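You operate a simulated robot arm through the tools that you are given. There is no shell and no other tool. Be economical: measure what you need, move in short steps, check, and stop when the job is done.

The job below is to be done with a simulated two-armed robot. You get a single attempt, and the scene is never put back.

## Task
Pick up the red cups with one hand, pass it to the other hand and put it on the bottom shelf of the workbench. Set down upright: red cups.

Only the result counts: the job must be done as asked and must still hold three seconds after the hand-in. Knocking over, shifting, dropping, spilling or breaking anything else fails it.

## Robot
Two 7-joint arms with two-finger parallel grippers on one trunk, on a base that drives. Base frame: it is fixed to the floor where the robot stands at the start and does not move with it; the origin is under the middle of the robot, x ahead of it, y to its left, z up. Lengths are in mm, angles in degrees, forces in N, time in s.
The left shoulder is at the start at [50, 165, 1155], the right one opposite. With the tool pointing down near the work surface each hand reaches from about 160 to 680 mm from the robot's upright axis, wherever it stands, measured 20 degrees to its own side. Places, roughly: bottom shelf of the workbench [700, -1200, 200]. Payload 3.91 kg a hand.
The tool frame of a hand sits at the grasp point between the pads (the TCP): z along the fingers, y along the line on which they close. The tips reach 30 mm beyond it. The gripper opens to 110 mm. The fingers are 20 mm wide and 10 mm thick; the gripper's body (48 by 112 mm) begins 55 mm behind the TCP.
Orientation is that of the tool frame in the base frame, as a unit quaternion [x, y, z, w]. With the fingers straight down and closing along the base's y, the tool's x points along the base's -x, its y along +y and its z along -z.

## Interface
- The arms move only by the tool move_arm. It takes "left_commands", "right_commands" or both (then of equal length, played together; a hand with none holds still); each is a list of rows, each a list of 3 entries, a list of its own where there are three numbers: the shift along the tool's x, y, z in units of 40 mm (1.0 is 40 mm), then the turn, a rotation vector about the tool's x, y, z in units of 4 degrees (1.0 is 4 degrees), then the gripper command, from -1 (fully open) to 1 (shut), values between in proportion. In form: [[[x, y, z], [rx, ry, rz], hand], ...]. A call has 1 to 10 rows; each row shifts and turns the commanded pose from where the row before left it, along the tool's axes as they then stand. A call with a number of a shift or a turn outside -1 to 1 is refused whole. A row lasts 0.2 s, in which the tool goes at most 50 mm and 8.6 degrees; a call with a longer step from one row to the next is refused whole, and so is a gripper value outside its range. A pose out of reach is approached as far as the arm can. The call stops where the force on the tool passes 40 N (or 10 N more than at its start, if that is more) or the arm is blocked; 0.2 s more then pass. Each finger travels about 45 mm/s and halts on what it meets, pressing with about 35 N; the grip force reading is that of the motor and also rises with nothing between the fingers. The clock runs only during rows and for 0.2 s after the last one: add rows that do not move to give the fingers time. It gives the time, the measured TCP pose, the force on the tool (base axes), the opening and the grip force at its end, in the units of the frame above (readings bear some noise), with the torque about the TCP (base axes, N m) and any sound that the robot's microphone picked up.
- Cameras (640 x 400 px; columns grow to the right, rows downward): "scene" is now at [113.2, 14.3, 1314.8]; the picture's right is [0.17, -0.99, 0.00], its down [-0.65, -0.11, -0.75] and it looks along [0.74, 0.13, -0.66] (base axes); focal length 255 px, centre (320, 200). "left" rides on the left gripper at [72, -17, -103] in its tool frame; the picture's right is [0.23, 0.97, 0.00], its down [-0.76, 0.18, -0.62] and it looks along [-0.61, 0.14, 0.78] (tool axes); focal length 222 px, centre (320, 200). "right" rides on the right gripper at [72, 17, -103] in its tool frame; the picture's right is [-0.23, 0.97, 0.00], its down [-0.76, -0.18, -0.62] and it looks along [-0.61, -0.14, 0.78] (tool axes); focal length 222 px, centre (320, 200). There is no depth. A picture from a camera that has moved, and an enlarged one, comes with that camera's place and axes in the base frame and with its lens.
- grab_frame(camera): a new picture of that camera. No time passes.
- slide_trunk(by): slides the trunk up (or, below 0, down) by that many mm; the arms and the scene camera ride with it, the base frame stays. It gives what a move gives, with no picture.
- drive_base(legs): drives the robot by 1 to 6 legs, each [ahead, left, turn to the left] in mm, mm and degrees, along the robot's own axes; the way and the turn of a leg run together, so that a leg with both is an arc; at most 1500 mm and 180 degrees a leg. The arms and the cameras ride along, it lands a little off, and it stops where it bumps. It gives what a move gives.
- head_to(pan, tilt): turns the head with the scene camera to pan (to the left, within 80 degrees either way) and tilt (down, from -29 to 69), counted from straight ahead of the robot. It gives what a move gives.
- enlarge(camera, box): a new picture of the part [left, top, right, bottom] of that camera's present view, enlarged. No time passes.
- hand_in(): hands the job in; it is judged then, once.

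Go step by step. Nothing tells you exact positions but the pictures and the camera data: compare them with the known pose of the tool, close in by small moves and look again before you grip or let go. The budget is 120 turns and 88 pictures, counting those below and the enlarged ones. Unless the task says otherwise, let go and move clear before handing in, and close with one line.

The tools are called after "Call:" by a JSON object that holds its "method" and its "body". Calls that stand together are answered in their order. move_arm: Moves the arms, as the interface text tells. Its arguments: {"type":"object","properties":{"left_commands":{"type":"array"},"right_commands":{"type":"array"}},"required":[]} The other tools are called the same way: slide_trunk (by) slides the trunk up or down; drive_base (legs) drives the base; head_to (pan, tilt) turns the head that bears the scene camera; grab_frame (camera) takes a picture; enlarge (camera, box) takes an enlarged picture of a part of a camera's view; hand_in () hands the job in.

At the start:

```text
time_s: 0.0
left_eef_pos: [349.8, 303.8, 1054.5]
left_orientation: [-0.001, 1.0, -0.001, 0.0]
left_wrist_force: [0.0, -0.1, 0.0]
left_wrist_torque: [0.0, -0.02, 0.0]
left_width: 109.8
left_grip_force: 0.0
right_eef_pos: [412.3, -49.1, 1063.7]
right_orientation: [0.0, 1.0, -0.001, 0.0]
right_wrist_force: [-0.1, 0.2, -0.8]
right_wrist_torque: [-0.02, 0.01, 0.0]
right_width: 110.1
right_grip_force: 0.1
trunk travel left (down, up): [-375.0, 128.0]
robot x, y, heading: [-1.5, 2.6, 0.1]
head pan, tilt: [9.8, 41.6]
```

scene: 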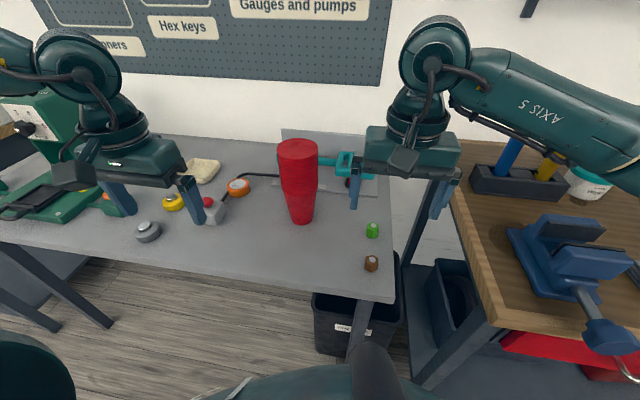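
right: 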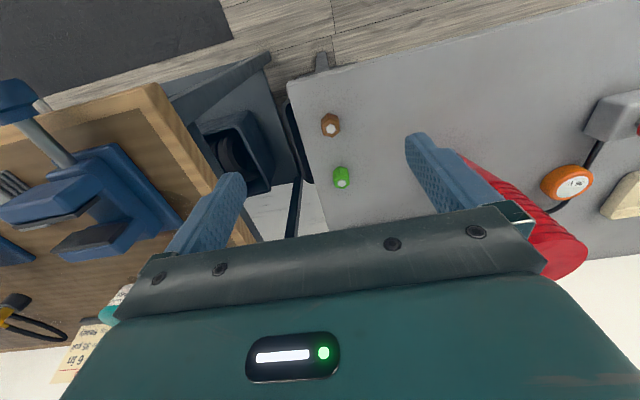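
left: 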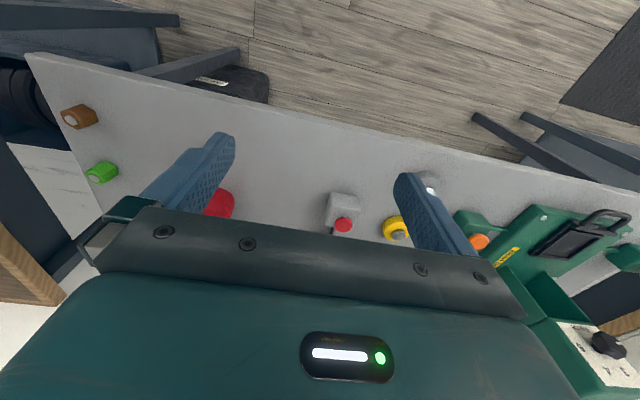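

The red stack of cups stands on the grey table between the two hands, and the wooden workbench is to the right. I'll look closer at the cups and then at the bench.

Call:
{"method": "enlarge", "body": {"camera": "scene", "box": [220, 120, 400, 240]}}

Call:
{"method": "head_to", "body": {"pan": -60, "tilt": 40}}

Call:
{"method": "grab_frame", "body": {"camera": "scene"}}

```text
3.33 times, centred on (310, 180) of scene
camera zoom: at [113.2, 14.3, 1314.8], right [0.17, -0.99, 0.0], down [-0.65, -0.11, -0.75], along [0.74, 0.13, -0.66], focal length 849 px, centre (353, 267)
```

zoom: 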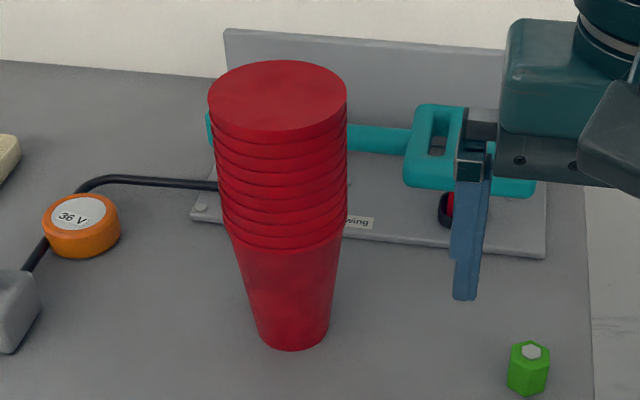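

```text
time_s: 1.4
left_eef_pos: [350.8, 301.8, 1053.5]
left_orientation: [0.0, 1.0, 0.0, -0.001]
left_wrist_force: [-0.9, -0.8, 0.2]
left_wrist_torque: [0.02, -0.05, 0.03]
left_width: 110.0
left_grip_force: 0.0
right_eef_pos: [413.5, -48.5, 1063.9]
right_orientation: [0.0, 1.0, -0.001, 0.0]
right_wrist_force: [0.0, 0.7, -0.7]
right_wrist_torque: [-0.02, -0.02, 0.0]
right_width: 110.4
right_grip_force: 0.1
trunk travel left (down, up): [-375.0, 128.0]
robot x, y, heading: [-0.2, -0.1, 0.0]
head pan, tilt: [-60.0, 40.0]
```

```text
83 pictures are left
camera scene: at [73.1, -73.6, 1317.2], right [-0.87, -0.5, 0.0], down [-0.32, 0.56, -0.77], along [0.38, -0.66, -0.64], focal length 255 px, centre (320, 200)
```

scene: 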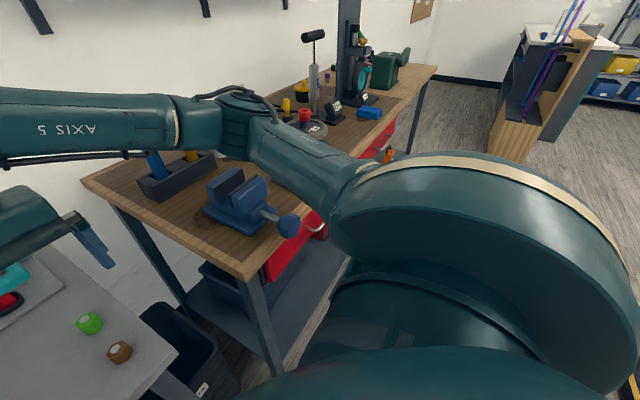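

The cup stack stands at about [560, 140], with its base near z 840 and its top near z 1042. I plan to take it from above by the rims with the left hand, pass it to the right hand on the lower body, and then drive to the bench. First I bring the left hand over the cups.

Call:
{"method": "move_arm", "body": {"left_commands": [[[0, 0, -0.85], [0, 0, 0], -1], [[0, 0, -0.85], [0, 0, 0], -1], [[-0.74, -0.58, 0], [0, 0, 0], -1], [[-0.74, -0.58, 0], [0, 0, 0], -1], [[-0.74, -0.58, 0], [0, 0, 0], -1], [[-0.74, -0.58, 0], [0, 0, 0], -1], [[-0.74, -0.58, 0], [0, 0, 0], -1], [[-0.74, -0.58, 0], [0, 0, 0], -1], [[0, 0, 0], [0, 0, 0], -1]]}}

Call:
{"method": "head_to", "body": {"pan": 10, "tilt": 40}}

Call:
{"method": "grab_frame", "body": {"camera": "scene"}}

Call:
{"method": "grab_frame", "body": {"camera": "left"}}

```text
time_s: 3.4
left_eef_pos: [513.5, 177.5, 1118.6]
left_orientation: [-0.001, 1.0, 0.0, 0.001]
left_wrist_force: [0.1, 0.1, -0.6]
left_wrist_torque: [0.02, 0.01, 0.02]
left_width: 110.1
left_grip_force: 0.0
left hand out of reach, approached as far as the arm can: row 8
right_eef_pos: [414.2, -48.0, 1063.8]
right_orientation: [0.0, 1.0, 0.0, 0.0]
right_wrist_force: [0.1, -0.3, 0.4]
right_wrist_torque: [-0.02, 0.02, 0.07]
right_width: 109.9
right_grip_force: 0.1
trunk travel left (down, up): [-375.0, 128.0]
robot x, y, heading: [1.1, -2.6, -0.1]
head pan, tilt: [-60.0, 40.0]
```

```text
time_s: 4.8
left_eef_pos: [512.2, 178.1, 1120.5]
left_orientation: [0.0, 1.0, 0.0, 0.001]
left_wrist_force: [0.2, -0.4, 0.3]
left_wrist_torque: [0.01, 0.0, 0.01]
left_width: 110.0
left_grip_force: 0.2
right_eef_pos: [413.0, -49.1, 1063.1]
right_orientation: [0.0, 1.0, 0.0, 0.0]
right_wrist_force: [-0.3, 0.4, 0.4]
right_wrist_torque: [0.03, -0.01, 0.02]
right_width: 110.1
right_grip_force: 0.0
trunk travel left (down, up): [-375.0, 128.0]
robot x, y, heading: [2.1, -0.3, -0.1]
head pan, tilt: [10.0, 40.0]
```

```text
82 pictures are left
camera scene: at [114.2, 14.7, 1317.2], right [0.17, -0.98, 0.0], down [-0.63, -0.11, -0.77], along [0.75, 0.13, -0.64], focal length 255 px, centre (320, 200)
```

scene: 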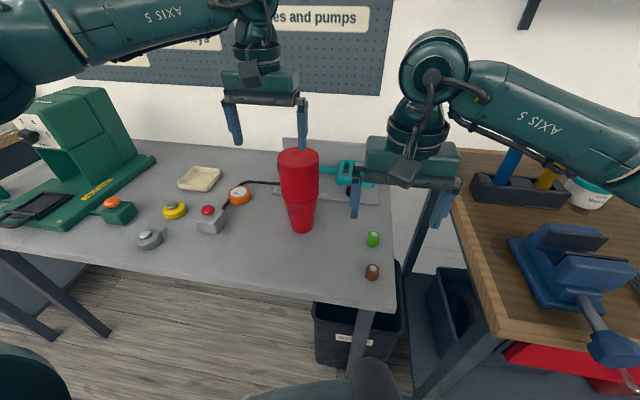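

```text
81 pictures are left
camera left: at [440.4, 159.9, 1223.5], right [-0.23, 0.97, 0.0], down [0.76, 0.18, 0.62], along [0.61, 0.14, -0.78], focal length 222 px, centre (320, 200)
```

left: 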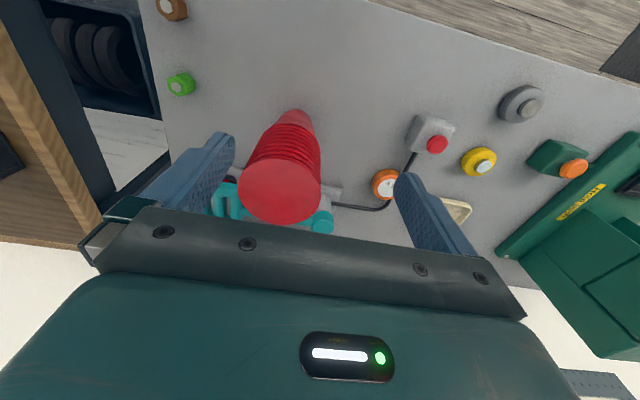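

Triangulating again, the cups are at about [590, 148], with the top near z 1025 and the table near z 808. The left hand ran out of reach at that height, so I raise the trunk and then approach from above.

Call:
{"method": "slide_trunk", "body": {"by": 115}}

Call:
{"method": "move_arm", "body": {"left_commands": [[[0, 0, 0.9], [0, 0, 0], -1], [[0, 0, 0.9], [0, 0, 0], -1], [[0, 0, 0.9], [0, 0, 0], -1], [[-0.65, -0.25, 0], [0, 0, 0], -1], [[-0.65, -0.25, 0], [0, 0, 0], -1], [[-0.62, -0.25, 0], [0, 0, 0], -1], [[0, 0, 0], [0, 0, 0], -1]]}}

Call:
{"method": "grab_frame", "body": {"camera": "left"}}

Call:
{"method": "grab_frame", "body": {"camera": "scene"}}

```text
time_s: 6.3
left_eef_pos: [511.6, 176.7, 1234.7]
left_orientation: [0.0, 1.0, 0.0, 0.001]
left_wrist_force: [-0.4, -0.1, 0.4]
left_wrist_torque: [-0.02, -0.02, 0.01]
left_width: 110.1
left_grip_force: 0.1
right_eef_pos: [413.7, -48.9, 1178.7]
right_orientation: [0.0, 1.0, 0.0, 0.0]
right_wrist_force: [0.1, 0.0, 0.9]
right_wrist_torque: [0.0, -0.02, 0.03]
right_width: 109.8
right_grip_force: 0.1
trunk travel left (down, up): [-490.0, 13.0]
robot x, y, heading: [0.7, -0.1, -0.1]
head pan, tilt: [10.0, 40.0]
```

```text
time_s: 7.9
left_eef_pos: [527.7, 193.8, 1136.8]
left_orientation: [0.0, 1.0, -0.001, 0.001]
left_wrist_force: [-0.1, 0.5, 0.2]
left_wrist_torque: [0.03, -0.03, 0.02]
left_width: 110.0
left_grip_force: 0.0
left hand out of reach, approached as far as the arm can: row 4, 5, 6
right_eef_pos: [413.0, -49.7, 1179.2]
right_orientation: [0.0, 1.0, 0.0, 0.0]
right_wrist_force: [0.3, 0.0, -0.2]
right_wrist_torque: [-0.01, -0.01, 0.01]
right_width: 110.0
right_grip_force: 0.1
trunk travel left (down, up): [-490.0, 13.0]
robot x, y, heading: [0.3, -1.5, -0.0]
head pan, tilt: [10.0, 40.0]
```

```text
80 pictures are left
camera left: at [456.0, 175.3, 1239.8], right [-0.23, 0.97, 0.0], down [0.76, 0.18, 0.62], along [0.61, 0.14, -0.78], focal length 222 px, centre (320, 200)
```

left: 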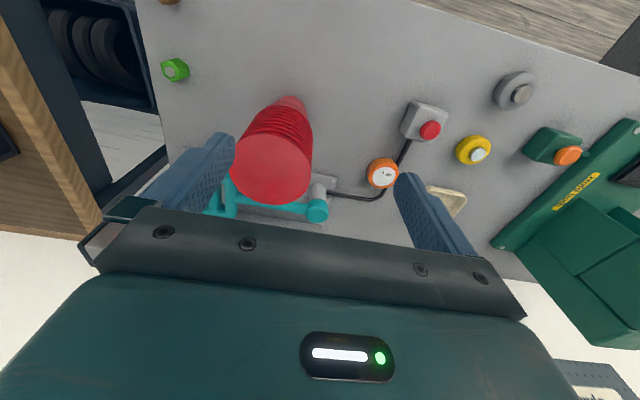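

```text
79 pictures are left
camera scene: at [114.3, 14.8, 1432.2], right [0.17, -0.98, 0.0], down [-0.63, -0.11, -0.77], along [0.75, 0.13, -0.64], focal length 255 px, centre (320, 200)
```

scene: 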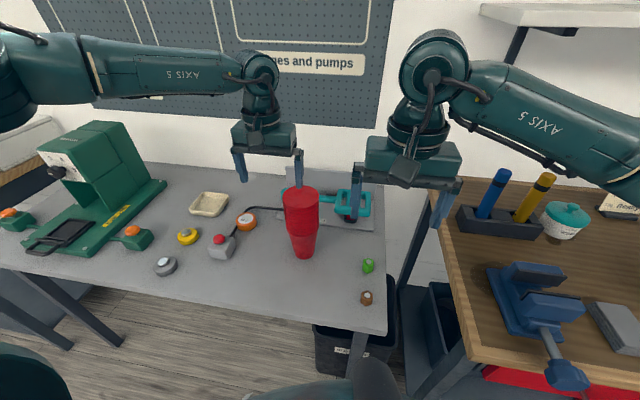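

The left arm is still at its limit, so the base must go nearer. I look down to see how much room is in front.

Call:
{"method": "head_to", "body": {"pan": 0, "tilt": 69}}

Call:
{"method": "grab_frame", "body": {"camera": "scene"}}

```text
time_s: 8.8
left_eef_pos: [527.4, 191.9, 1136.3]
left_orientation: [0.0, 1.0, -0.001, 0.001]
left_wrist_force: [0.0, -0.2, 0.2]
left_wrist_torque: [0.05, 0.01, -0.02]
left_width: 110.0
left_grip_force: 0.0
right_eef_pos: [414.7, -49.8, 1179.0]
right_orientation: [0.0, 1.0, -0.001, -0.001]
right_wrist_force: [-0.4, -0.2, -0.4]
right_wrist_torque: [0.0, -0.01, 0.0]
right_width: 109.9
right_grip_force: 0.0
trunk travel left (down, up): [-490.0, 13.0]
robot x, y, heading: [-0.1, 0.9, -0.1]
head pan, tilt: [0.0, 68.8]
```

```text
78 pictures are left
camera scene: at [86.5, 0.0, 1396.1], right [0.0, -1.0, 0.0], down [-0.93, 0.0, -0.36], along [0.36, 0.0, -0.93], focal length 255 px, centre (320, 200)
```

scene: 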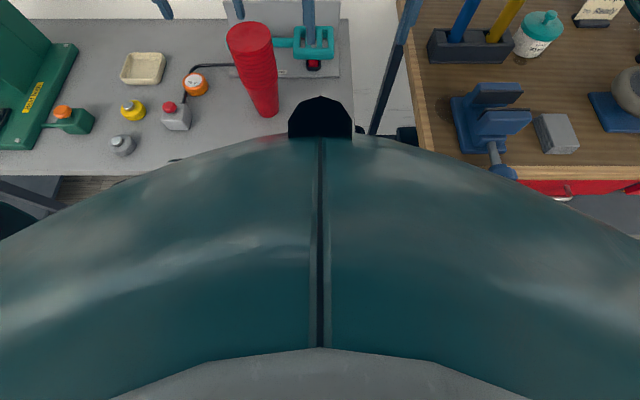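

The torso hides the near edge, but the table edge is at about x 386, so there should be room. I drive ahead a little and then bring the left hand over the cups.

Call:
{"method": "drive_base", "body": {"legs": [[70, 0, 0]]}}

Call:
{"method": "head_to", "body": {"pan": 10, "tilt": 45}}

Call:
{"method": "move_arm", "body": {"left_commands": [[[0, 0, 0.9], [0, 0, 0], -1], [[0, -0.35, 0], [0, 0, 0], -1], [[0, -0.4, 0], [0, 0, 0], -1], [[0, -0.4, 0], [0, 0, 0], -1], [[0, 0, 0], [0, 0, 0], -1]]}}

Call:
{"method": "grab_frame", "body": {"camera": "left"}}

Call:
{"method": "grab_frame", "body": {"camera": "scene"}}

```text
time_s: 9.8
left_eef_pos: [599.2, 192.0, 1136.6]
left_orientation: [-0.001, 1.0, 0.0, 0.0]
left_wrist_force: [0.1, -0.7, -0.3]
left_wrist_torque: [-0.02, 0.0, -0.01]
left_width: 109.8
left_grip_force: 0.0
right_eef_pos: [485.5, -48.8, 1178.7]
right_orientation: [0.0, 1.0, -0.001, 0.0]
right_wrist_force: [0.4, 0.3, -0.1]
right_wrist_torque: [-0.01, 0.05, 0.0]
right_width: 110.0
right_grip_force: 0.1
trunk travel left (down, up): [-490.0, 13.0]
robot x, y, heading: [68.2, 2.5, -0.1]
head pan, tilt: [0.0, 68.8]
```

```text
time_s: 10.7
left_eef_pos: [598.5, 191.9, 1136.7]
left_orientation: [-0.001, 1.0, -0.001, 0.001]
left_wrist_force: [-0.5, -0.5, 0.6]
left_wrist_torque: [0.03, 0.0, 0.02]
left_width: 109.9
left_grip_force: 0.0
right_eef_pos: [485.1, -48.8, 1179.5]
right_orientation: [0.0, 1.0, 0.0, -0.001]
right_wrist_force: [0.5, 0.3, 0.2]
right_wrist_torque: [0.01, 0.0, -0.01]
right_width: 110.1
right_grip_force: 0.1
trunk travel left (down, up): [-490.0, 13.0]
robot x, y, heading: [71.4, -1.7, 0.1]
head pan, tilt: [10.0, 45.0]
```

```text
time_s: 11.9
left_eef_pos: [571.1, 172.1, 1110.1]
left_orientation: [0.001, 1.0, -0.001, 0.002]
left_wrist_force: [-0.2, 0.2, 0.3]
left_wrist_torque: [-0.03, 0.0, 0.04]
left_width: 109.8
left_grip_force: 0.1
left hand out of reach, approached as far as the arm can: row 1, 2, 3, 4
right_eef_pos: [484.7, -48.7, 1179.8]
right_orientation: [0.0, 1.0, 0.0, 0.0]
right_wrist_force: [0.3, 0.2, -0.2]
right_wrist_torque: [0.01, 0.03, -0.03]
right_width: 110.0
right_grip_force: 0.0
trunk travel left (down, up): [-490.0, 13.0]
robot x, y, heading: [71.7, -1.9, 0.0]
head pan, tilt: [10.0, 45.0]
```

```text
77 pictures are left
camera left: at [499.4, 154.3, 1212.6], right [-0.23, 0.97, 0.0], down [0.76, 0.18, 0.62], along [0.61, 0.14, -0.78], focal length 222 px, centre (320, 200)
```

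left: 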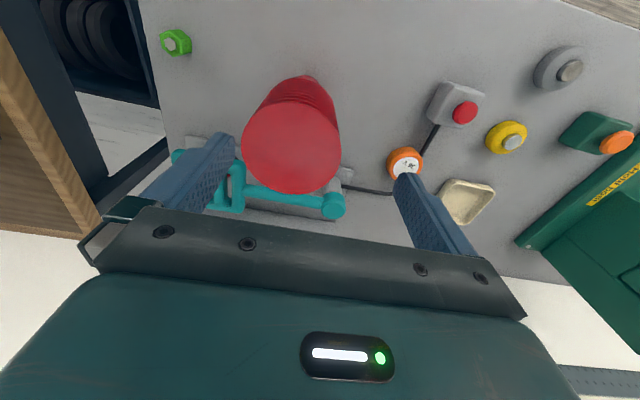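

```text
76 pictures are left
camera scene: at [180.7, 14.2, 1424.9], right [0.17, -0.98, 0.0], down [-0.7, -0.12, -0.71], along [0.7, 0.12, -0.71], focal length 255 px, centre (320, 200)
```

scene: 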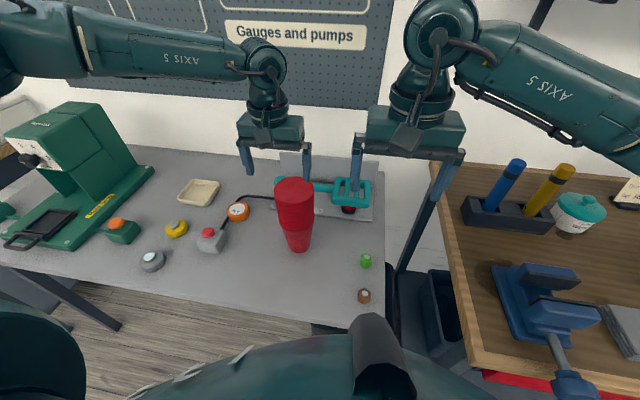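

The left hand stops about 30 mm short of the cups. The cups are round, so I free the wrist by yawing the hand and see whether the reach improves.

Call:
{"method": "move_arm", "body": {"left_commands": [[[0, 0, 0], [0, 0, 1], -1], [[0, 0, 0], [0, 0, 1], -1], [[0, 0, 0], [0, 0, 1], -1], [[0, 0, 0], [0, 0, 1], -1], [[0, 0, 0], [0, 0, 1], -1], [[0, 0, 0], [0, 0, 1], -1], [[0, 0, 0], [0, 0, 0], -1]]}}

```text
time_s: 13.5
left_eef_pos: [571.3, 170.8, 1110.4]
left_orientation: [0.208, 0.978, -0.001, 0.003]
left_wrist_force: [0.4, 0.9, 0.2]
left_wrist_torque: [-0.01, -0.01, -0.02]
left_width: 109.7
left_grip_force: 0.0
right_eef_pos: [483.9, -48.6, 1179.8]
right_orientation: [0.0, 1.0, -0.001, 0.001]
right_wrist_force: [-0.2, 0.4, -0.6]
right_wrist_torque: [0.02, 0.0, 0.0]
right_width: 110.1
right_grip_force: 0.1
trunk travel left (down, up): [-490.0, 13.0]
robot x, y, heading: [68.5, 2.1, -0.3]
head pan, tilt: [10.0, 45.0]
```

Call:
{"method": "move_arm", "body": {"left_commands": [[[-0.31, -0.17, 0], [0, 0, 0], -1], [[-0.31, -0.17, 0], [0, 0, 0], -1], [[0, 0, 0], [0, 0, 0], -1]]}}

```text
time_s: 14.3
left_eef_pos: [570.8, 169.8, 1111.1]
left_orientation: [0.208, 0.978, -0.001, 0.002]
left_wrist_force: [0.2, -0.1, 0.2]
left_wrist_torque: [-0.01, 0.04, -0.01]
left_width: 110.2
left_grip_force: 0.0
left hand out of reach, approached as far as the arm can: row 1, 2
right_eef_pos: [483.9, -49.6, 1178.3]
right_orientation: [0.0, 1.0, 0.0, -0.001]
right_wrist_force: [0.1, -0.5, 0.8]
right_wrist_torque: [0.01, -0.02, 0.01]
right_width: 109.8
right_grip_force: 0.0
trunk travel left (down, up): [-490.0, 13.0]
robot x, y, heading: [67.4, 4.2, -0.2]
head pan, tilt: [10.0, 45.0]
```

Call:
{"method": "move_arm", "body": {"left_commands": [[[0.75, -0.33, 0], [0, 0, 0], -1], [[0.75, -0.33, 0], [0, 0, -1], -1], [[0, 0, 0], [0, 0, -1], -1], [[0, 0, 0], [0, 0, -1], -1], [[0, 0, 0], [0, 0, -1], -1], [[0, 0, 0], [0, 0, -1], -1], [[0, 0, 0], [0, 0, -1], -1], [[0, 0, 0], [0, 0, 0], -1]]}}

Call:
{"method": "move_arm", "body": {"left_commands": [[[0, 0, 1], [0, 0, 0], -1], [[0, 0, 1], [0, 0, 0], -1], [[0, 0, 1], [0, 0, 0], -1], [[0, 0, 0], [0, 0, 0], -1]]}}

Call:
{"method": "grab_frame", "body": {"camera": "left"}}

```text
time_s: 16.1
left_eef_pos: [505.3, 169.9, 1112.8]
left_orientation: [-0.001, 1.0, -0.001, 0.001]
left_wrist_force: [0.5, -0.9, 0.1]
left_wrist_torque: [-0.03, -0.02, -0.01]
left_width: 110.1
left_grip_force: 0.1
right_eef_pos: [483.4, -49.7, 1179.5]
right_orientation: [0.0, 1.0, -0.001, 0.0]
right_wrist_force: [0.1, 0.2, -0.8]
right_wrist_torque: [-0.01, -0.01, 0.01]
right_width: 110.0
right_grip_force: 0.0
trunk travel left (down, up): [-490.0, 13.0]
robot x, y, heading: [67.9, 0.4, 0.0]
head pan, tilt: [10.0, 45.0]
```

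```text
time_s: 17.1
left_eef_pos: [499.9, 178.2, 1000.1]
left_orientation: [0.001, 1.0, -0.002, 0.002]
left_wrist_force: [0.2, 0.5, 0.0]
left_wrist_torque: [-0.01, -0.02, 0.0]
left_width: 110.2
left_grip_force: 0.0
left hand out of reach, approached as far as the arm can: row 3
right_eef_pos: [483.7, -48.6, 1179.1]
right_orientation: [0.001, 1.0, 0.0, 0.0]
right_wrist_force: [-0.5, 0.1, 0.6]
right_wrist_torque: [0.01, -0.01, 0.01]
right_width: 109.8
right_grip_force: 0.1
trunk travel left (down, up): [-490.0, 13.0]
robot x, y, heading: [71.8, -1.8, 0.2]
head pan, tilt: [10.0, 45.0]
```

```text
75 pictures are left
camera left: at [427.4, 160.8, 1103.0], right [-0.23, 0.97, 0.0], down [0.76, 0.18, 0.62], along [0.61, 0.14, -0.78], focal length 222 px, centre (320, 200)
```

left: 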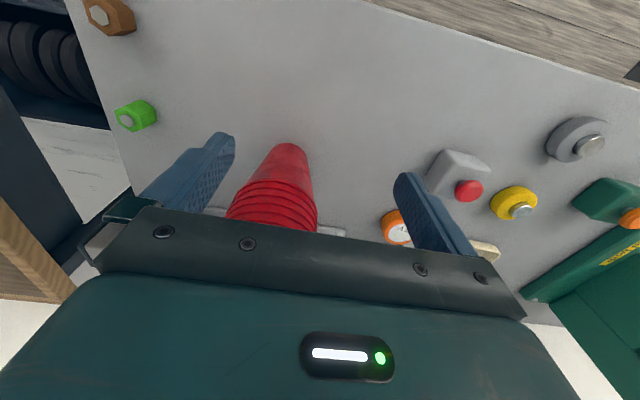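

The drift pattern shows the left arm is limited inward, not forward, so turning the robot right puts the cups more to its left side. I lift the hand clear first, then turn.

Call:
{"method": "move_arm", "body": {"left_commands": [[[0, 0, -1], [0, 0, 0], -1], [[0, 0, -1], [0, 0, 0], -1], [[0, 0, -1], [0, 0, 0], -1], [[0, 0, -0.5], [0, 0, 0], -1], [[0.5, 0.7, 0], [0, 0, 0], -1], [[0.5, 0.7, 0], [0, 0, 0], -1], [[0, 0, 0], [0, 0, 0], -1]]}}

Call:
{"method": "drive_base", "body": {"legs": [[0, 0, -22]]}}

Call:
{"method": "head_to", "body": {"pan": 30, "tilt": 42}}

Call:
{"method": "grab_frame", "body": {"camera": "left"}}

Call:
{"method": "grab_frame", "body": {"camera": "scene"}}

```text
time_s: 18.7
left_eef_pos: [461.3, 233.5, 1139.5]
left_orientation: [0.0, 1.0, -0.001, 0.0]
left_wrist_force: [-0.4, -0.2, 0.1]
left_wrist_torque: [0.01, 0.02, 0.01]
left_width: 109.8
left_grip_force: 0.0
right_eef_pos: [482.8, -48.8, 1178.6]
right_orientation: [0.0, 1.0, 0.0, 0.001]
right_wrist_force: [-0.6, 0.1, -0.4]
right_wrist_torque: [0.03, 0.0, 0.03]
right_width: 110.2
right_grip_force: 0.0
trunk travel left (down, up): [-490.0, 13.0]
robot x, y, heading: [68.5, -2.2, -0.1]
head pan, tilt: [10.0, 45.0]
```

```text
time_s: 20.3
left_eef_pos: [519.9, 71.6, 1139.9]
left_orientation: [0.19, 0.982, -0.001, 0.001]
left_wrist_force: [-0.5, -1.3, 0.4]
left_wrist_torque: [-0.01, 0.01, 0.04]
left_width: 110.0
left_grip_force: 0.2
right_eef_pos: [435.5, -199.3, 1178.8]
right_orientation: [0.19, 0.982, -0.001, -0.001]
right_wrist_force: [-0.1, 0.9, 0.6]
right_wrist_torque: [-0.02, -0.01, 0.0]
right_width: 109.8
right_grip_force: 0.0
trunk travel left (down, up): [-490.0, 13.0]
robot x, y, heading: [69.4, 0.3, -21.8]
head pan, tilt: [10.0, 45.0]
```

```text
time_s: 21.1
left_eef_pos: [518.6, 71.1, 1140.4]
left_orientation: [0.19, 0.982, -0.001, 0.001]
left_wrist_force: [1.0, -0.2, -0.5]
left_wrist_torque: [0.01, -0.02, 0.0]
left_width: 110.0
left_grip_force: 0.0
right_eef_pos: [436.2, -201.1, 1179.3]
right_orientation: [0.19, 0.982, 0.0, -0.001]
right_wrist_force: [1.0, 0.4, -0.4]
right_wrist_torque: [-0.02, -0.02, -0.01]
right_width: 110.1
right_grip_force: 0.0
trunk travel left (down, up): [-490.0, 13.0]
robot x, y, heading: [68.9, -1.2, -22.1]
head pan, tilt: [30.0, 42.0]
```

```text
74 pictures are left
camera left: at [446.4, 82.7, 1243.5], right [0.15, 0.99, 0.0], down [0.77, -0.12, 0.62], along [0.62, -0.1, -0.78], focal length 222 px, centre (320, 200)
```

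left: 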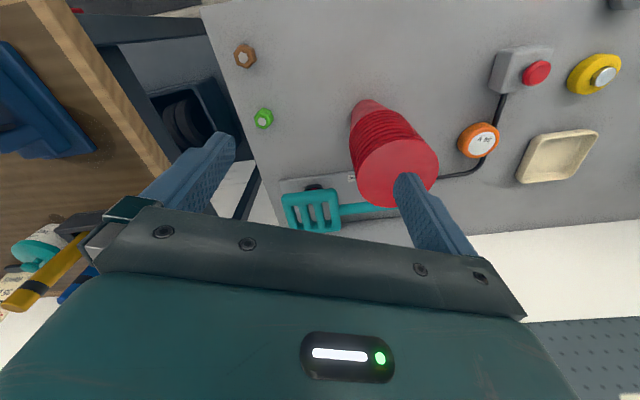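

```text
73 pictures are left
camera scene: at [181.2, 0.7, 1429.2], right [0.14, -0.99, 0.0], down [-0.66, -0.09, -0.74], along [0.74, 0.1, -0.67], focal length 255 px, centre (320, 200)
```

scene: 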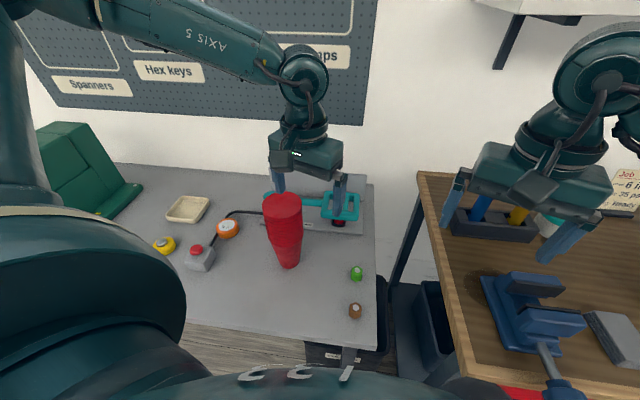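

The cups are now at about [584, 144], with the top near z 1030. I move the left hand over them and check the alignment.

Call:
{"method": "move_arm", "body": {"left_commands": [[[-0.27, 0.77, 0], [0, 0, 0], -1], [[-0.27, 0.77, 0], [0, 0, 0], -1], [[-0.27, 0.77, 0], [0, 0, 0], -1], [[0, 0, 0.6], [0, 0, 0], -1], [[0, 0, 0], [0, 0, 0], -1]]}}

Call:
{"method": "grab_frame", "body": {"camera": "left"}}

Call:
{"method": "enlarge", "body": {"camera": "scene", "box": [200, 110, 400, 290]}}

```text
time_s: 22.3
left_eef_pos: [584.5, 144.9, 1116.3]
left_orientation: [0.191, 0.982, 0.0, 0.001]
left_wrist_force: [0.2, 0.1, -0.5]
left_wrist_torque: [0.02, 0.02, -0.03]
left_width: 110.3
left_grip_force: 0.1
right_eef_pos: [434.9, -200.0, 1178.9]
right_orientation: [0.19, 0.982, 0.0, 0.0]
right_wrist_force: [0.3, -0.3, 0.2]
right_wrist_torque: [-0.02, 0.03, -0.03]
right_width: 110.2
right_grip_force: 0.0
trunk travel left (down, up): [-490.0, 13.0]
robot x, y, heading: [69.2, -4.3, -21.9]
head pan, tilt: [30.0, 42.0]
```

```text
72 pictures are left
camera left: at [510.4, 156.5, 1219.7], right [0.15, 0.99, 0.0], down [0.77, -0.12, 0.62], along [0.62, -0.1, -0.78], focal length 222 px, centre (320, 200)
```

left: 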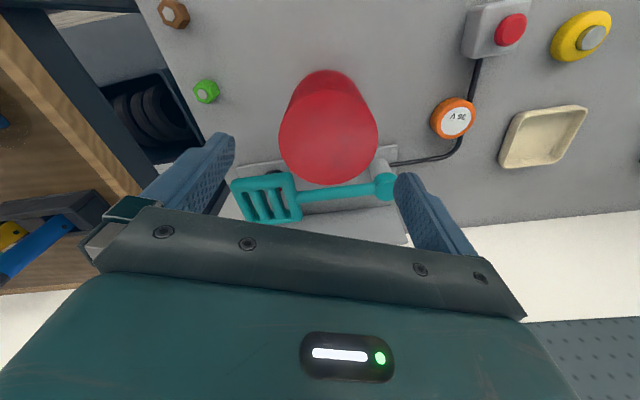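

```text
2.22 times, centred on (300, 200) of scene
camera zoom: at [181.0, 1.1, 1429.3], right [0.14, -0.99, 0.0], down [-0.66, -0.09, -0.74], along [0.74, 0.1, -0.67], focal length 566 px, centre (364, 200)
```

zoom: 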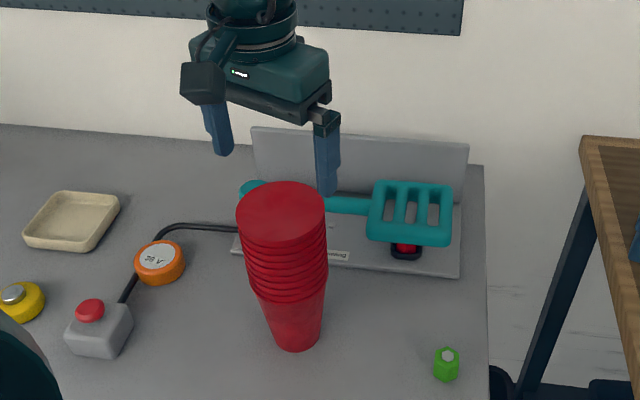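

The hand reached the spot and is nearly centred, with the cups a few mm to the left of the hand's middle. I nudge, lower, and check again before the fingers pass the rim.

Call:
{"method": "move_arm", "body": {"left_commands": [[[0.03, 0.1, 0.6], [0, 0, 0], -1], [[0, 0, 0.6], [0, 0, 0], -1], [[0, 0, 0], [0, 0, 0], -1]]}}

Call:
{"method": "grab_frame", "body": {"camera": "left"}}

Call:
{"method": "enlarge", "body": {"camera": "scene", "box": [200, 110, 400, 290]}}

```text
time_s: 23.1
left_eef_pos: [584.9, 149.6, 1068.6]
left_orientation: [0.189, 0.982, -0.001, 0.001]
left_wrist_force: [-0.2, -0.6, 0.7]
left_wrist_torque: [0.0, 0.0, 0.01]
left_width: 109.9
left_grip_force: 0.1
right_eef_pos: [436.3, -200.2, 1179.7]
right_orientation: [0.19, 0.982, 0.0, 0.0]
right_wrist_force: [0.5, -0.1, 0.5]
right_wrist_torque: [0.02, -0.01, -0.01]
right_width: 109.7
right_grip_force: 0.0
trunk travel left (down, up): [-490.0, 13.0]
robot x, y, heading: [70.3, 0.5, -21.7]
head pan, tilt: [30.0, 42.0]
```

```text
70 pictures are left
camera left: at [511.3, 160.0, 1171.4], right [0.15, 0.99, 0.0], down [0.77, -0.12, 0.62], along [0.62, -0.1, -0.78], focal length 222 px, centre (320, 200)
```

left: 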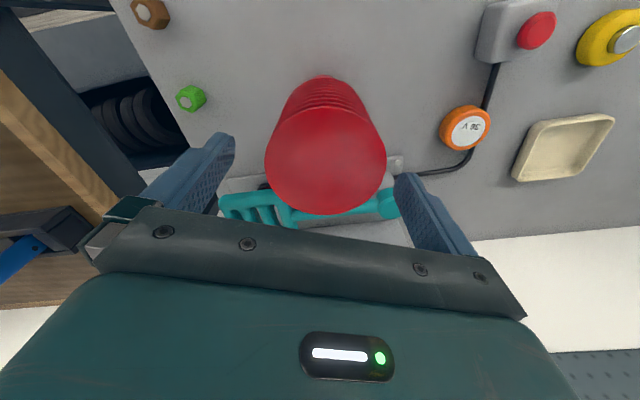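

```text
2.22 times, centred on (300, 200) of scene
camera zoom: at [181.0, 0.9, 1429.3], right [0.14, -0.99, 0.0], down [-0.66, -0.09, -0.74], along [0.74, 0.1, -0.67], focal length 566 px, centre (364, 200)
```

zoom: 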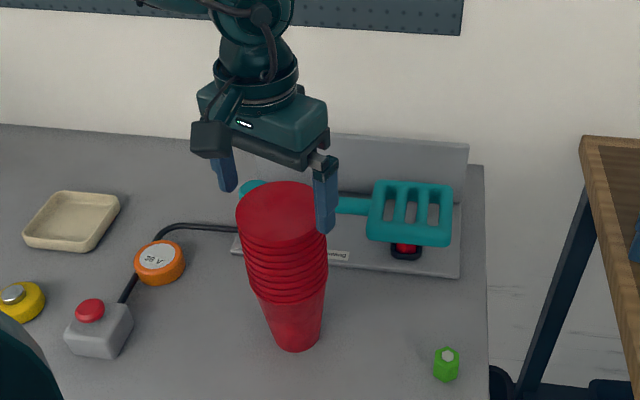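

The left camera puts the cups at [586, 152] with the top at z 1027, and the hand is centred there. I lower over the rims and check.

Call:
{"method": "move_arm", "body": {"left_commands": [[[0, 0.05, 0.5], [0, 0, 0], -1], [[0, 0, 0.5], [0, 0, 0], -1], [[0, 0, 0.5], [0, 0, 0], -1], [[0, 0, 0.5], [0, 0, 0], -1], [[0, 0, 0], [0, 0, 0], -1]]}}

Call:
{"method": "grab_frame", "body": {"camera": "left"}}

Call:
{"method": "enlarge", "body": {"camera": "scene", "box": [200, 110, 400, 290]}}

```text
time_s: 24.3
left_eef_pos: [586.0, 150.8, 987.1]
left_orientation: [0.19, 0.982, -0.001, 0.001]
left_wrist_force: [-1.1, 0.1, -0.2]
left_wrist_torque: [0.0, 0.0, 0.01]
left_width: 110.2
left_grip_force: 0.0
right_eef_pos: [435.3, -199.6, 1179.5]
right_orientation: [0.19, 0.982, 0.0, 0.0]
right_wrist_force: [0.2, -0.5, 0.0]
right_wrist_torque: [0.02, -0.02, -0.01]
right_width: 110.0
right_grip_force: 0.1
trunk travel left (down, up): [-490.0, 13.0]
robot x, y, heading: [69.6, -0.1, -22.0]
head pan, tilt: [30.0, 42.0]
```

```text
68 pictures are left
camera left: at [512.4, 162.0, 1090.8], right [0.15, 0.99, 0.0], down [0.77, -0.12, 0.62], along [0.62, -0.1, -0.78], focal length 222 px, centre (320, 200)
```

left: 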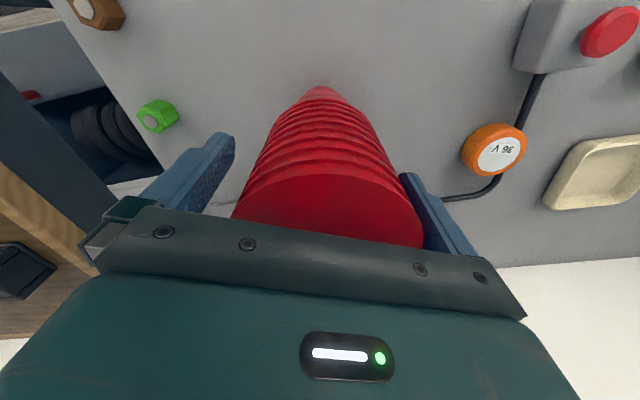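

```text
2.22 times, centred on (300, 200) of scene
camera zoom: at [181.0, 0.9, 1429.3], right [0.14, -0.99, 0.0], down [-0.66, -0.09, -0.74], along [0.74, 0.1, -0.67], focal length 566 px, centre (364, 200)
```

zoom: 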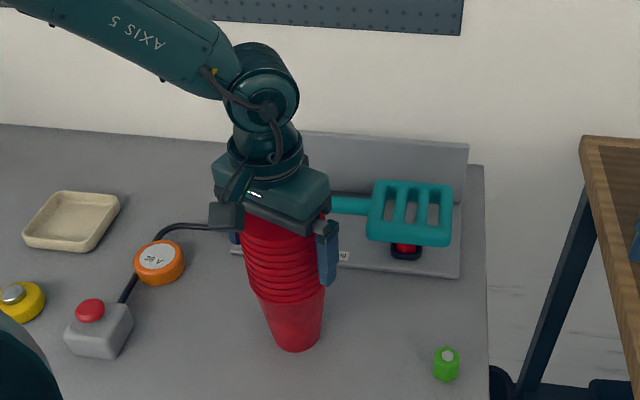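

The fingers straddle the rims with room on both sides. I close and do a small test lift.

Call:
{"method": "move_arm", "body": {"left_commands": [[[0, 0, 0], [0, 0, 0], 1], [[0, 0, 0], [0, 0, 0], 1], [[0, 0, 0], [0, 0, 0], 1], [[0, 0, 0], [0, 0, 0], 1], [[0, 0, -0.25], [0, 0, 0], 1], [[0, 0, -0.25], [0, 0, 0], 1], [[0, 0, 0], [0, 0, 0], 1]]}}

Call:
{"method": "enlarge", "body": {"camera": "scene", "box": [200, 110, 400, 290]}}

```text
time_s: 25.9
left_eef_pos: [586.3, 150.3, 1007.2]
left_orientation: [0.19, 0.982, -0.001, 0.0]
left_wrist_force: [0.4, -0.1, -1.7]
left_wrist_torque: [0.0, 0.04, 0.02]
left_width: 92.6
left_grip_force: 35.1
right_eef_pos: [435.3, -199.3, 1179.0]
right_orientation: [0.19, 0.982, 0.0, 0.0]
right_wrist_force: [1.3, 0.0, 0.2]
right_wrist_torque: [0.0, 0.0, 0.0]
right_width: 109.9
right_grip_force: 0.1
trunk travel left (down, up): [-490.0, 13.0]
robot x, y, heading: [69.6, 2.5, -21.6]
head pan, tilt: [30.0, 42.0]
```

```text
2.22 times, centred on (300, 200) of scene
camera zoom: at [181.4, 0.8, 1429.2], right [0.14, -0.99, 0.0], down [-0.66, -0.09, -0.74], along [0.74, 0.1, -0.67], focal length 566 px, centre (364, 200)
```

zoom: 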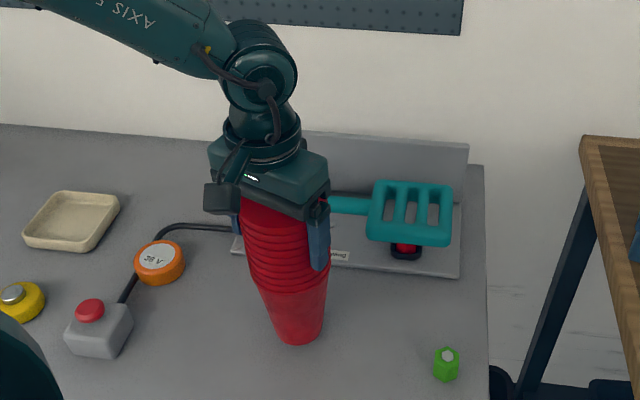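

The whole stack lifts as one piece. I raise it well clear and back away from the table for the hand-over.

Call:
{"method": "move_arm", "body": {"left_commands": [[[0, 0, -0.7], [0, 0, 0], 1], [[0, 0, -0.7], [0, 0, 0], 1], [[0, 0, -0.7], [0, 0, 0], 1], [[0, 0, -0.7], [0, 0, 0], 1], [[0, 0, 0], [0, 0, 0], 1]]}}

Call:
{"method": "drive_base", "body": {"legs": [[-220, 0, 0]]}}

Call:
{"method": "grab_frame", "body": {"camera": "scene"}}

```text
time_s: 27.1
left_eef_pos: [583.8, 148.9, 1119.5]
left_orientation: [0.19, 0.982, -0.001, 0.0]
left_wrist_force: [0.2, 0.1, -1.1]
left_wrist_torque: [0.0, 0.02, 0.01]
left_width: 92.4
left_grip_force: 34.5
right_eef_pos: [435.6, -199.4, 1179.4]
right_orientation: [0.189, 0.982, 0.0, 0.001]
right_wrist_force: [0.3, -0.1, 0.4]
right_wrist_torque: [0.0, 0.0, 0.02]
right_width: 109.8
right_grip_force: 0.1
trunk travel left (down, up): [-490.0, 13.0]
robot x, y, heading: [69.2, -4.3, -21.8]
head pan, tilt: [30.0, 42.0]
```

```text
time_s: 28.8
left_eef_pos: [382.3, 231.5, 1121.8]
left_orientation: [0.19, 0.982, -0.002, 0.001]
left_wrist_force: [0.2, -0.1, -1.3]
left_wrist_torque: [-0.01, -0.01, 0.0]
left_width: 92.2
left_grip_force: 35.4
right_eef_pos: [232.1, -117.0, 1179.2]
right_orientation: [0.19, 0.982, 0.001, 0.0]
right_wrist_force: [0.7, -0.4, 0.0]
right_wrist_torque: [-0.01, -0.03, -0.02]
right_width: 109.9
right_grip_force: 0.1
trunk travel left (down, up): [-490.0, 13.0]
robot x, y, heading: [-132.7, 85.3, -21.9]
head pan, tilt: [30.0, 42.0]
```

```text
65 pictures are left
camera scene: at [-22.8, 83.0, 1429.3], right [0.14, -0.99, 0.0], down [-0.66, -0.09, -0.74], along [0.74, 0.1, -0.67], focal length 255 px, centre (320, 200)
```

scene: 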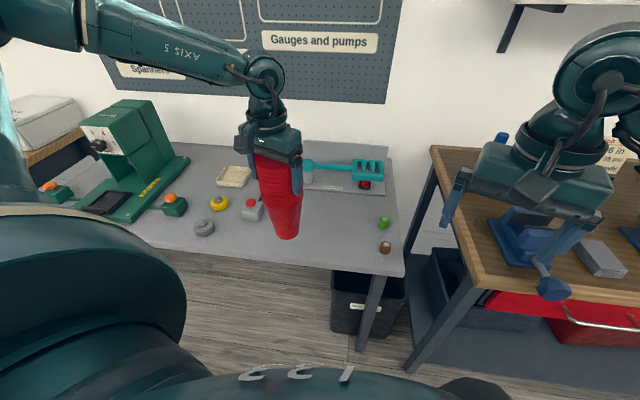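

The cups hang cleanly in the left hand. I bring them toward the robot's middle, and turn the right hand towards them: yaw 45° left and pitch up.

Call:
{"method": "move_arm", "body": {"left_commands": [[[0.2, -0.8, -0.2], [0, 0, 0], 1], [[0.2, -0.8, -0.2], [0, 0, 0], 1], [[0.2, -0.8, -0.2], [0, 0, 0], 1], [[0.2, -0.8, -0.2], [0, 0, 0], 1], [[0.2, -0.8, -0.2], [0, 0, 0], 1], [[0, 0, 0], [0, 0, 0], 1]]}}

Call:
{"method": "move_arm", "body": {"right_commands": [[[0, 0, 0], [0, 0, -1], -1], [[0, 0, 0], [0, 0, -1], -1], [[0, 0, 0], [0, 0, -1], -1], [[0, 0, 0], [0, 0, -1], -1], [[0, 0, 0], [0, 0, -1], -1], [[0, 0, 0], [0, 0, -1], -1], [[0, 0, 0], [0, 0, -1], -1], [[0, 0, 0], [0, 0, -1], -1], [[0, 0, 0], [0, 0, -1], -1], [[0, 0, 0], [0, 0, -1], -1]]}}

Call:
{"method": "move_arm", "body": {"right_commands": [[[0, 0, 0], [0, -1, 0], -1], [[0, 0, 0], [0, -1, 0], -1], [[0, 0, 0], [0, -1, 0], -1], [[0, 0, 0], [0, -1, 0], -1], [[0, 0, 0], [0, -1, 0], -1], [[0, 0, 0], [0, -1, 0], -1], [[0, 0, 0], [0, -1, 0], -1], [[0, 0, 0], [0, -1, 0], -1]]}}

Call:
{"method": "grab_frame", "body": {"camera": "scene"}}

```text
time_s: 30.2
left_eef_pos: [284.6, 98.7, 1160.0]
left_orientation: [0.191, 0.982, -0.001, 0.001]
left_wrist_force: [0.9, 0.5, -1.0]
left_wrist_torque: [0.0, 0.02, 0.03]
left_width: 92.3
left_grip_force: 35.0
right_eef_pos: [232.0, -116.7, 1177.2]
right_orientation: [0.19, 0.982, -0.001, 0.0]
right_wrist_force: [0.1, -0.6, -0.2]
right_wrist_torque: [-0.04, 0.0, 0.02]
right_width: 109.7
right_grip_force: 0.1
trunk travel left (down, up): [-490.0, 13.0]
robot x, y, heading: [-132.1, 79.2, -21.9]
head pan, tilt: [30.0, 42.0]
```

```text
time_s: 32.4
left_eef_pos: [284.1, 98.4, 1160.4]
left_orientation: [0.19, 0.982, -0.001, 0.001]
left_wrist_force: [1.0, -0.3, -0.6]
left_wrist_torque: [0.05, 0.06, 0.01]
left_width: 92.3
left_grip_force: 34.8
right_eef_pos: [233.4, -116.5, 1177.7]
right_orientation: [-0.157, 0.988, 0.001, 0.0]
right_wrist_force: [-0.6, 0.3, -0.1]
right_wrist_torque: [0.02, 0.0, 0.02]
right_width: 110.0
right_grip_force: 0.0
trunk travel left (down, up): [-490.0, 13.0]
robot x, y, heading: [-135.1, 83.5, -21.8]
head pan, tilt: [30.0, 42.0]
```

```text
time_s: 34.2
left_eef_pos: [285.0, 98.8, 1159.6]
left_orientation: [0.19, 0.982, -0.002, 0.001]
left_wrist_force: [-0.2, 0.3, -0.8]
left_wrist_torque: [0.02, 0.0, -0.01]
left_width: 92.4
left_grip_force: 35.4
right_eef_pos: [232.6, -118.0, 1179.0]
right_orientation: [-0.151, 0.949, 0.043, 0.273]
right_wrist_force: [0.2, 0.0, 0.5]
right_wrist_torque: [-0.01, 0.01, -0.02]
right_width: 110.1
right_grip_force: 0.1
trunk travel left (down, up): [-490.0, 13.0]
robot x, y, heading: [-135.1, 83.5, -22.0]
head pan, tilt: [30.0, 42.0]
```

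```text
64 pictures are left
camera scene: at [-22.3, 82.5, 1429.3], right [0.14, -0.99, 0.0], down [-0.66, -0.09, -0.74], along [0.74, 0.1, -0.67], focal length 255 px, centre (320, 200)
```

scene: 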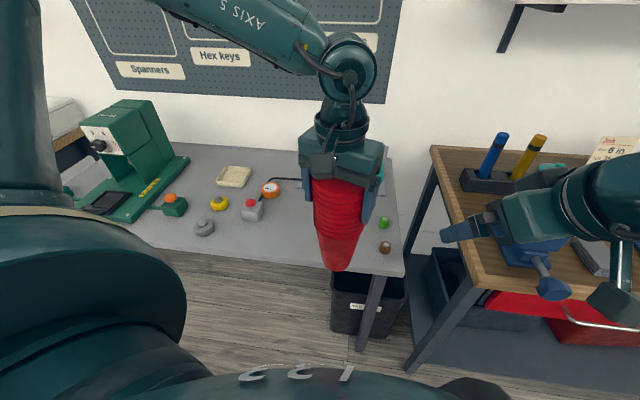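

The right hand needs to point more to the robot's left for a clean side approach. I yaw it 44° further, then finish the pitch to about 64°.

Call:
{"method": "move_arm", "body": {"right_commands": [[[0, 0, 0], [-0.53, 0, -0.848], -1], [[0, 0, 0], [-0.53, 0, -0.848], -1], [[0, 0, 0], [-0.53, 0, -0.848], -1], [[0, 0, 0], [-0.53, 0, -0.848], -1], [[0, 0, 0], [-0.53, 0, -0.848], -1], [[0, 0, 0], [-0.53, 0, -0.848], -1], [[0, 0, 0], [-0.53, 0, -0.848], -1], [[0, 0, 0], [-0.53, 0, -0.848], -1], [[0, 0, 0], [-0.53, 0, -0.848], -1], [[0, 0, 0], [-0.53, 0, -0.848], -1]]}}

Call:
{"method": "move_arm", "body": {"right_commands": [[[0, 0, 0], [0, -1, 0], -1], [[0, 0, 0], [0, -1, 0], -1], [[0, 0, 0], [0, -1, 0], -1], [[0, 0, 0], [0, -1, 0], -1], [[0, 0, 0], [0, -1, 0], -1], [[0, 0, 0], [0, -1, 0], -1], [[0, 0, 0], [0, -1, 0], -1], [[0, 0, 0], [0, -1, 0], -1]]}}

Call:
{"method": "grab_frame", "body": {"camera": "scene"}}

```text
time_s: 36.4
left_eef_pos: [283.0, 98.8, 1158.7]
left_orientation: [0.19, 0.982, -0.001, 0.0]
left_wrist_force: [0.8, -0.9, -1.6]
left_wrist_torque: [0.03, 0.0, 0.02]
left_width: 92.4
left_grip_force: 34.9
right_eef_pos: [232.7, -118.0, 1178.0]
right_orientation: [-0.375, 0.885, 0.108, 0.254]
right_wrist_force: [0.2, 0.0, 0.0]
right_wrist_torque: [-0.01, 0.0, 0.03]
right_width: 110.1
right_grip_force: 0.0
right hand out of reach, approached as far as the arm can: row 8, 9, 10
trunk travel left (down, up): [-490.0, 13.0]
robot x, y, heading: [-133.7, 84.9, -21.7]
head pan, tilt: [30.0, 42.0]
```

```text
time_s: 38.2
left_eef_pos: [284.4, 97.5, 1159.0]
left_orientation: [0.189, 0.982, -0.001, 0.0]
left_wrist_force: [0.3, -0.8, -1.2]
left_wrist_torque: [0.0, 0.04, 0.01]
left_width: 92.1
left_grip_force: 34.9
right_eef_pos: [232.4, -117.7, 1179.0]
right_orientation: [-0.331, 0.781, 0.207, 0.488]
right_wrist_force: [-0.3, 0.3, 0.3]
right_wrist_torque: [0.0, 0.0, -0.01]
right_width: 109.8
right_grip_force: 0.1
trunk travel left (down, up): [-490.0, 13.0]
robot x, y, heading: [-132.4, 81.2, -22.0]
head pan, tilt: [30.0, 42.0]
```

```text
63 pictures are left
camera scene: at [-22.2, 82.5, 1429.3], right [0.14, -0.99, 0.0], down [-0.66, -0.09, -0.74], along [0.74, 0.1, -0.67], focal length 255 px, centre (320, 200)
```

scene: 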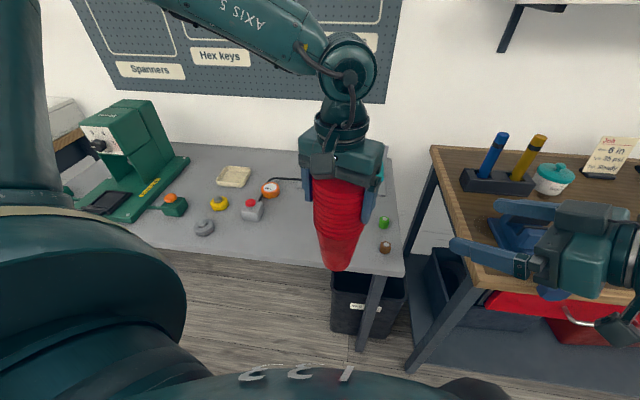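

The right hand now points at the cups' side from the robot's right, 26° below horizontal. I bring it to a pre-grasp point about 120 mm short of the cups at mid height of the bottom cup.

Call:
{"method": "move_arm", "body": {"right_commands": [[[0.358, 0.564, 0.567], [0, 0, 0], -1], [[0.358, 0.564, 0.567], [0, 0, 0], -1], [[0.358, 0.564, 0.567], [0, 0, 0], -1], [[0.358, 0.564, 0.567], [0, 0, 0], -1], [[0.358, 0.564, 0.567], [0, 0, 0], -1], [[0, 0, 0], [0, 0, 0], -1]]}}

Call:
{"method": "grab_frame", "body": {"camera": "scene"}}

Call:
{"method": "grab_frame", "body": {"camera": "right"}}

```text
time_s: 39.6
left_eef_pos: [284.0, 98.7, 1160.0]
left_orientation: [0.19, 0.982, -0.001, 0.001]
left_wrist_force: [-0.1, 0.3, -1.3]
left_wrist_torque: [0.04, 0.02, 0.01]
left_width: 92.7
left_grip_force: 35.3
right_eef_pos: [198.3, 11.6, 1063.3]
right_orientation: [-0.331, 0.781, 0.207, 0.488]
right_wrist_force: [0.4, 0.1, -1.0]
right_wrist_torque: [-0.01, 0.0, -0.03]
right_width: 109.7
right_grip_force: 0.1
trunk travel left (down, up): [-490.0, 13.0]
robot x, y, heading: [-132.0, 78.1, -21.8]
head pan, tilt: [30.0, 42.0]
```

```text
62 pictures are left
camera scene: at [-22.2, 82.4, 1429.3], right [0.14, -0.99, 0.0], down [-0.66, -0.09, -0.74], along [0.74, 0.1, -0.67], focal length 255 px, centre (320, 200)
```

scene: 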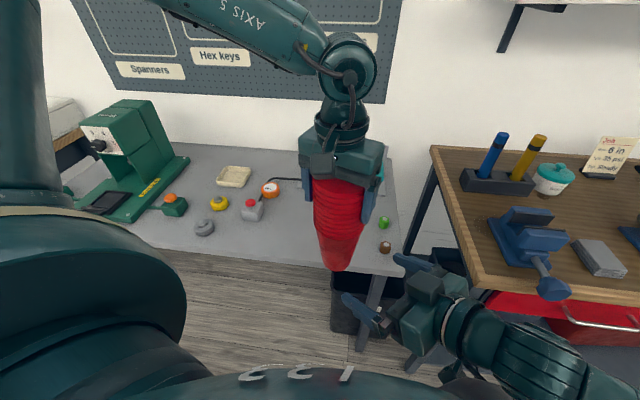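

```text
61 pictures are left
camera right: at [99.9, -66.0, 1044.1], right [-0.63, 0.75, 0.2], down [-0.03, -0.29, 0.96], along [0.77, 0.6, 0.2], focal length 222 px, centre (320, 200)
```

right: 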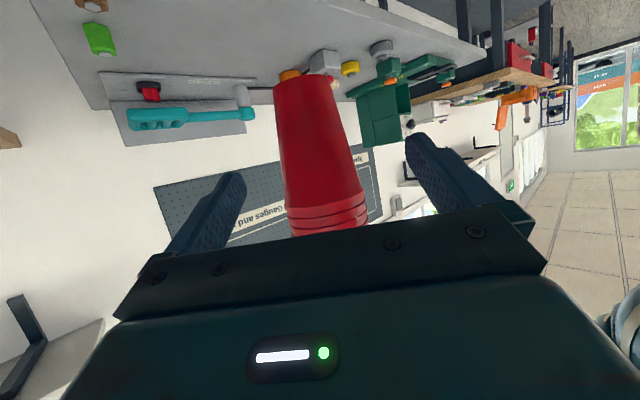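

In the right hand's view the cups sit about 12 mm to one side of its centre line. I correct that sideways, advance half the distance, and look again.

Call:
{"method": "move_arm", "body": {"right_commands": [[[-0.33, -0.14, 0.674], [0, 0, 0], -1], [[-0.33, -0.14, 0.674], [0, 0, 0], -1], [[0, 0, 0], [0, 0, 0], -1]]}}

Call:
{"method": "grab_frame", "body": {"camera": "right"}}

Call:
{"method": "enlarge", "body": {"camera": "scene", "box": [240, 120, 480, 340]}}

```text
time_s: 40.4
left_eef_pos: [283.5, 98.6, 1160.0]
left_orientation: [0.19, 0.982, -0.001, 0.001]
left_wrist_force: [0.2, -0.3, -1.3]
left_wrist_torque: [0.01, 0.03, 0.02]
left_width: 92.2
left_grip_force: 34.7
right_eef_pos: [250.4, 47.7, 1063.7]
right_orientation: [-0.332, 0.78, 0.207, 0.488]
right_wrist_force: [0.3, -0.3, -0.8]
right_wrist_torque: [0.02, -0.04, -0.02]
right_width: 109.9
right_grip_force: 0.0
trunk travel left (down, up): [-490.0, 13.0]
robot x, y, heading: [-132.5, 84.3, -21.7]
head pan, tilt: [30.0, 42.0]
```

```text
60 pictures are left
camera right: at [150.1, -29.9, 1043.9], right [-0.63, 0.75, 0.2], down [-0.03, -0.29, 0.96], along [0.77, 0.6, 0.2], focal length 222 px, centre (320, 200)
```

right: 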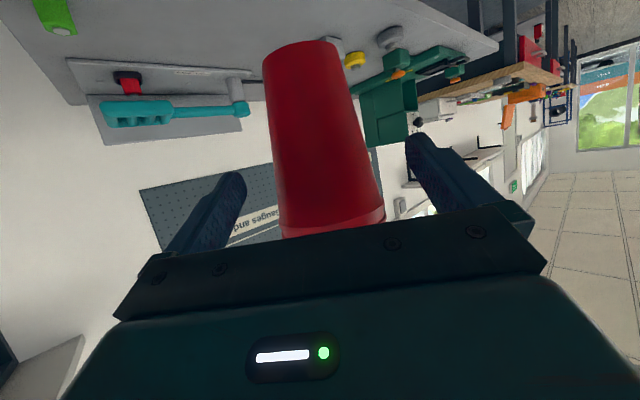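

```text
1.82 times, centred on (360, 230) of scene
camera zoom: at [-22.4, 82.4, 1429.3], right [0.14, -0.99, 0.0], down [-0.66, -0.09, -0.74], along [0.74, 0.1, -0.67], focal length 463 px, centre (247, 146)
```

zoom: 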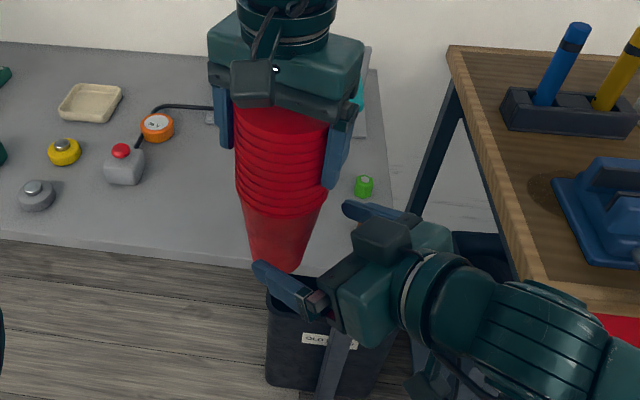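

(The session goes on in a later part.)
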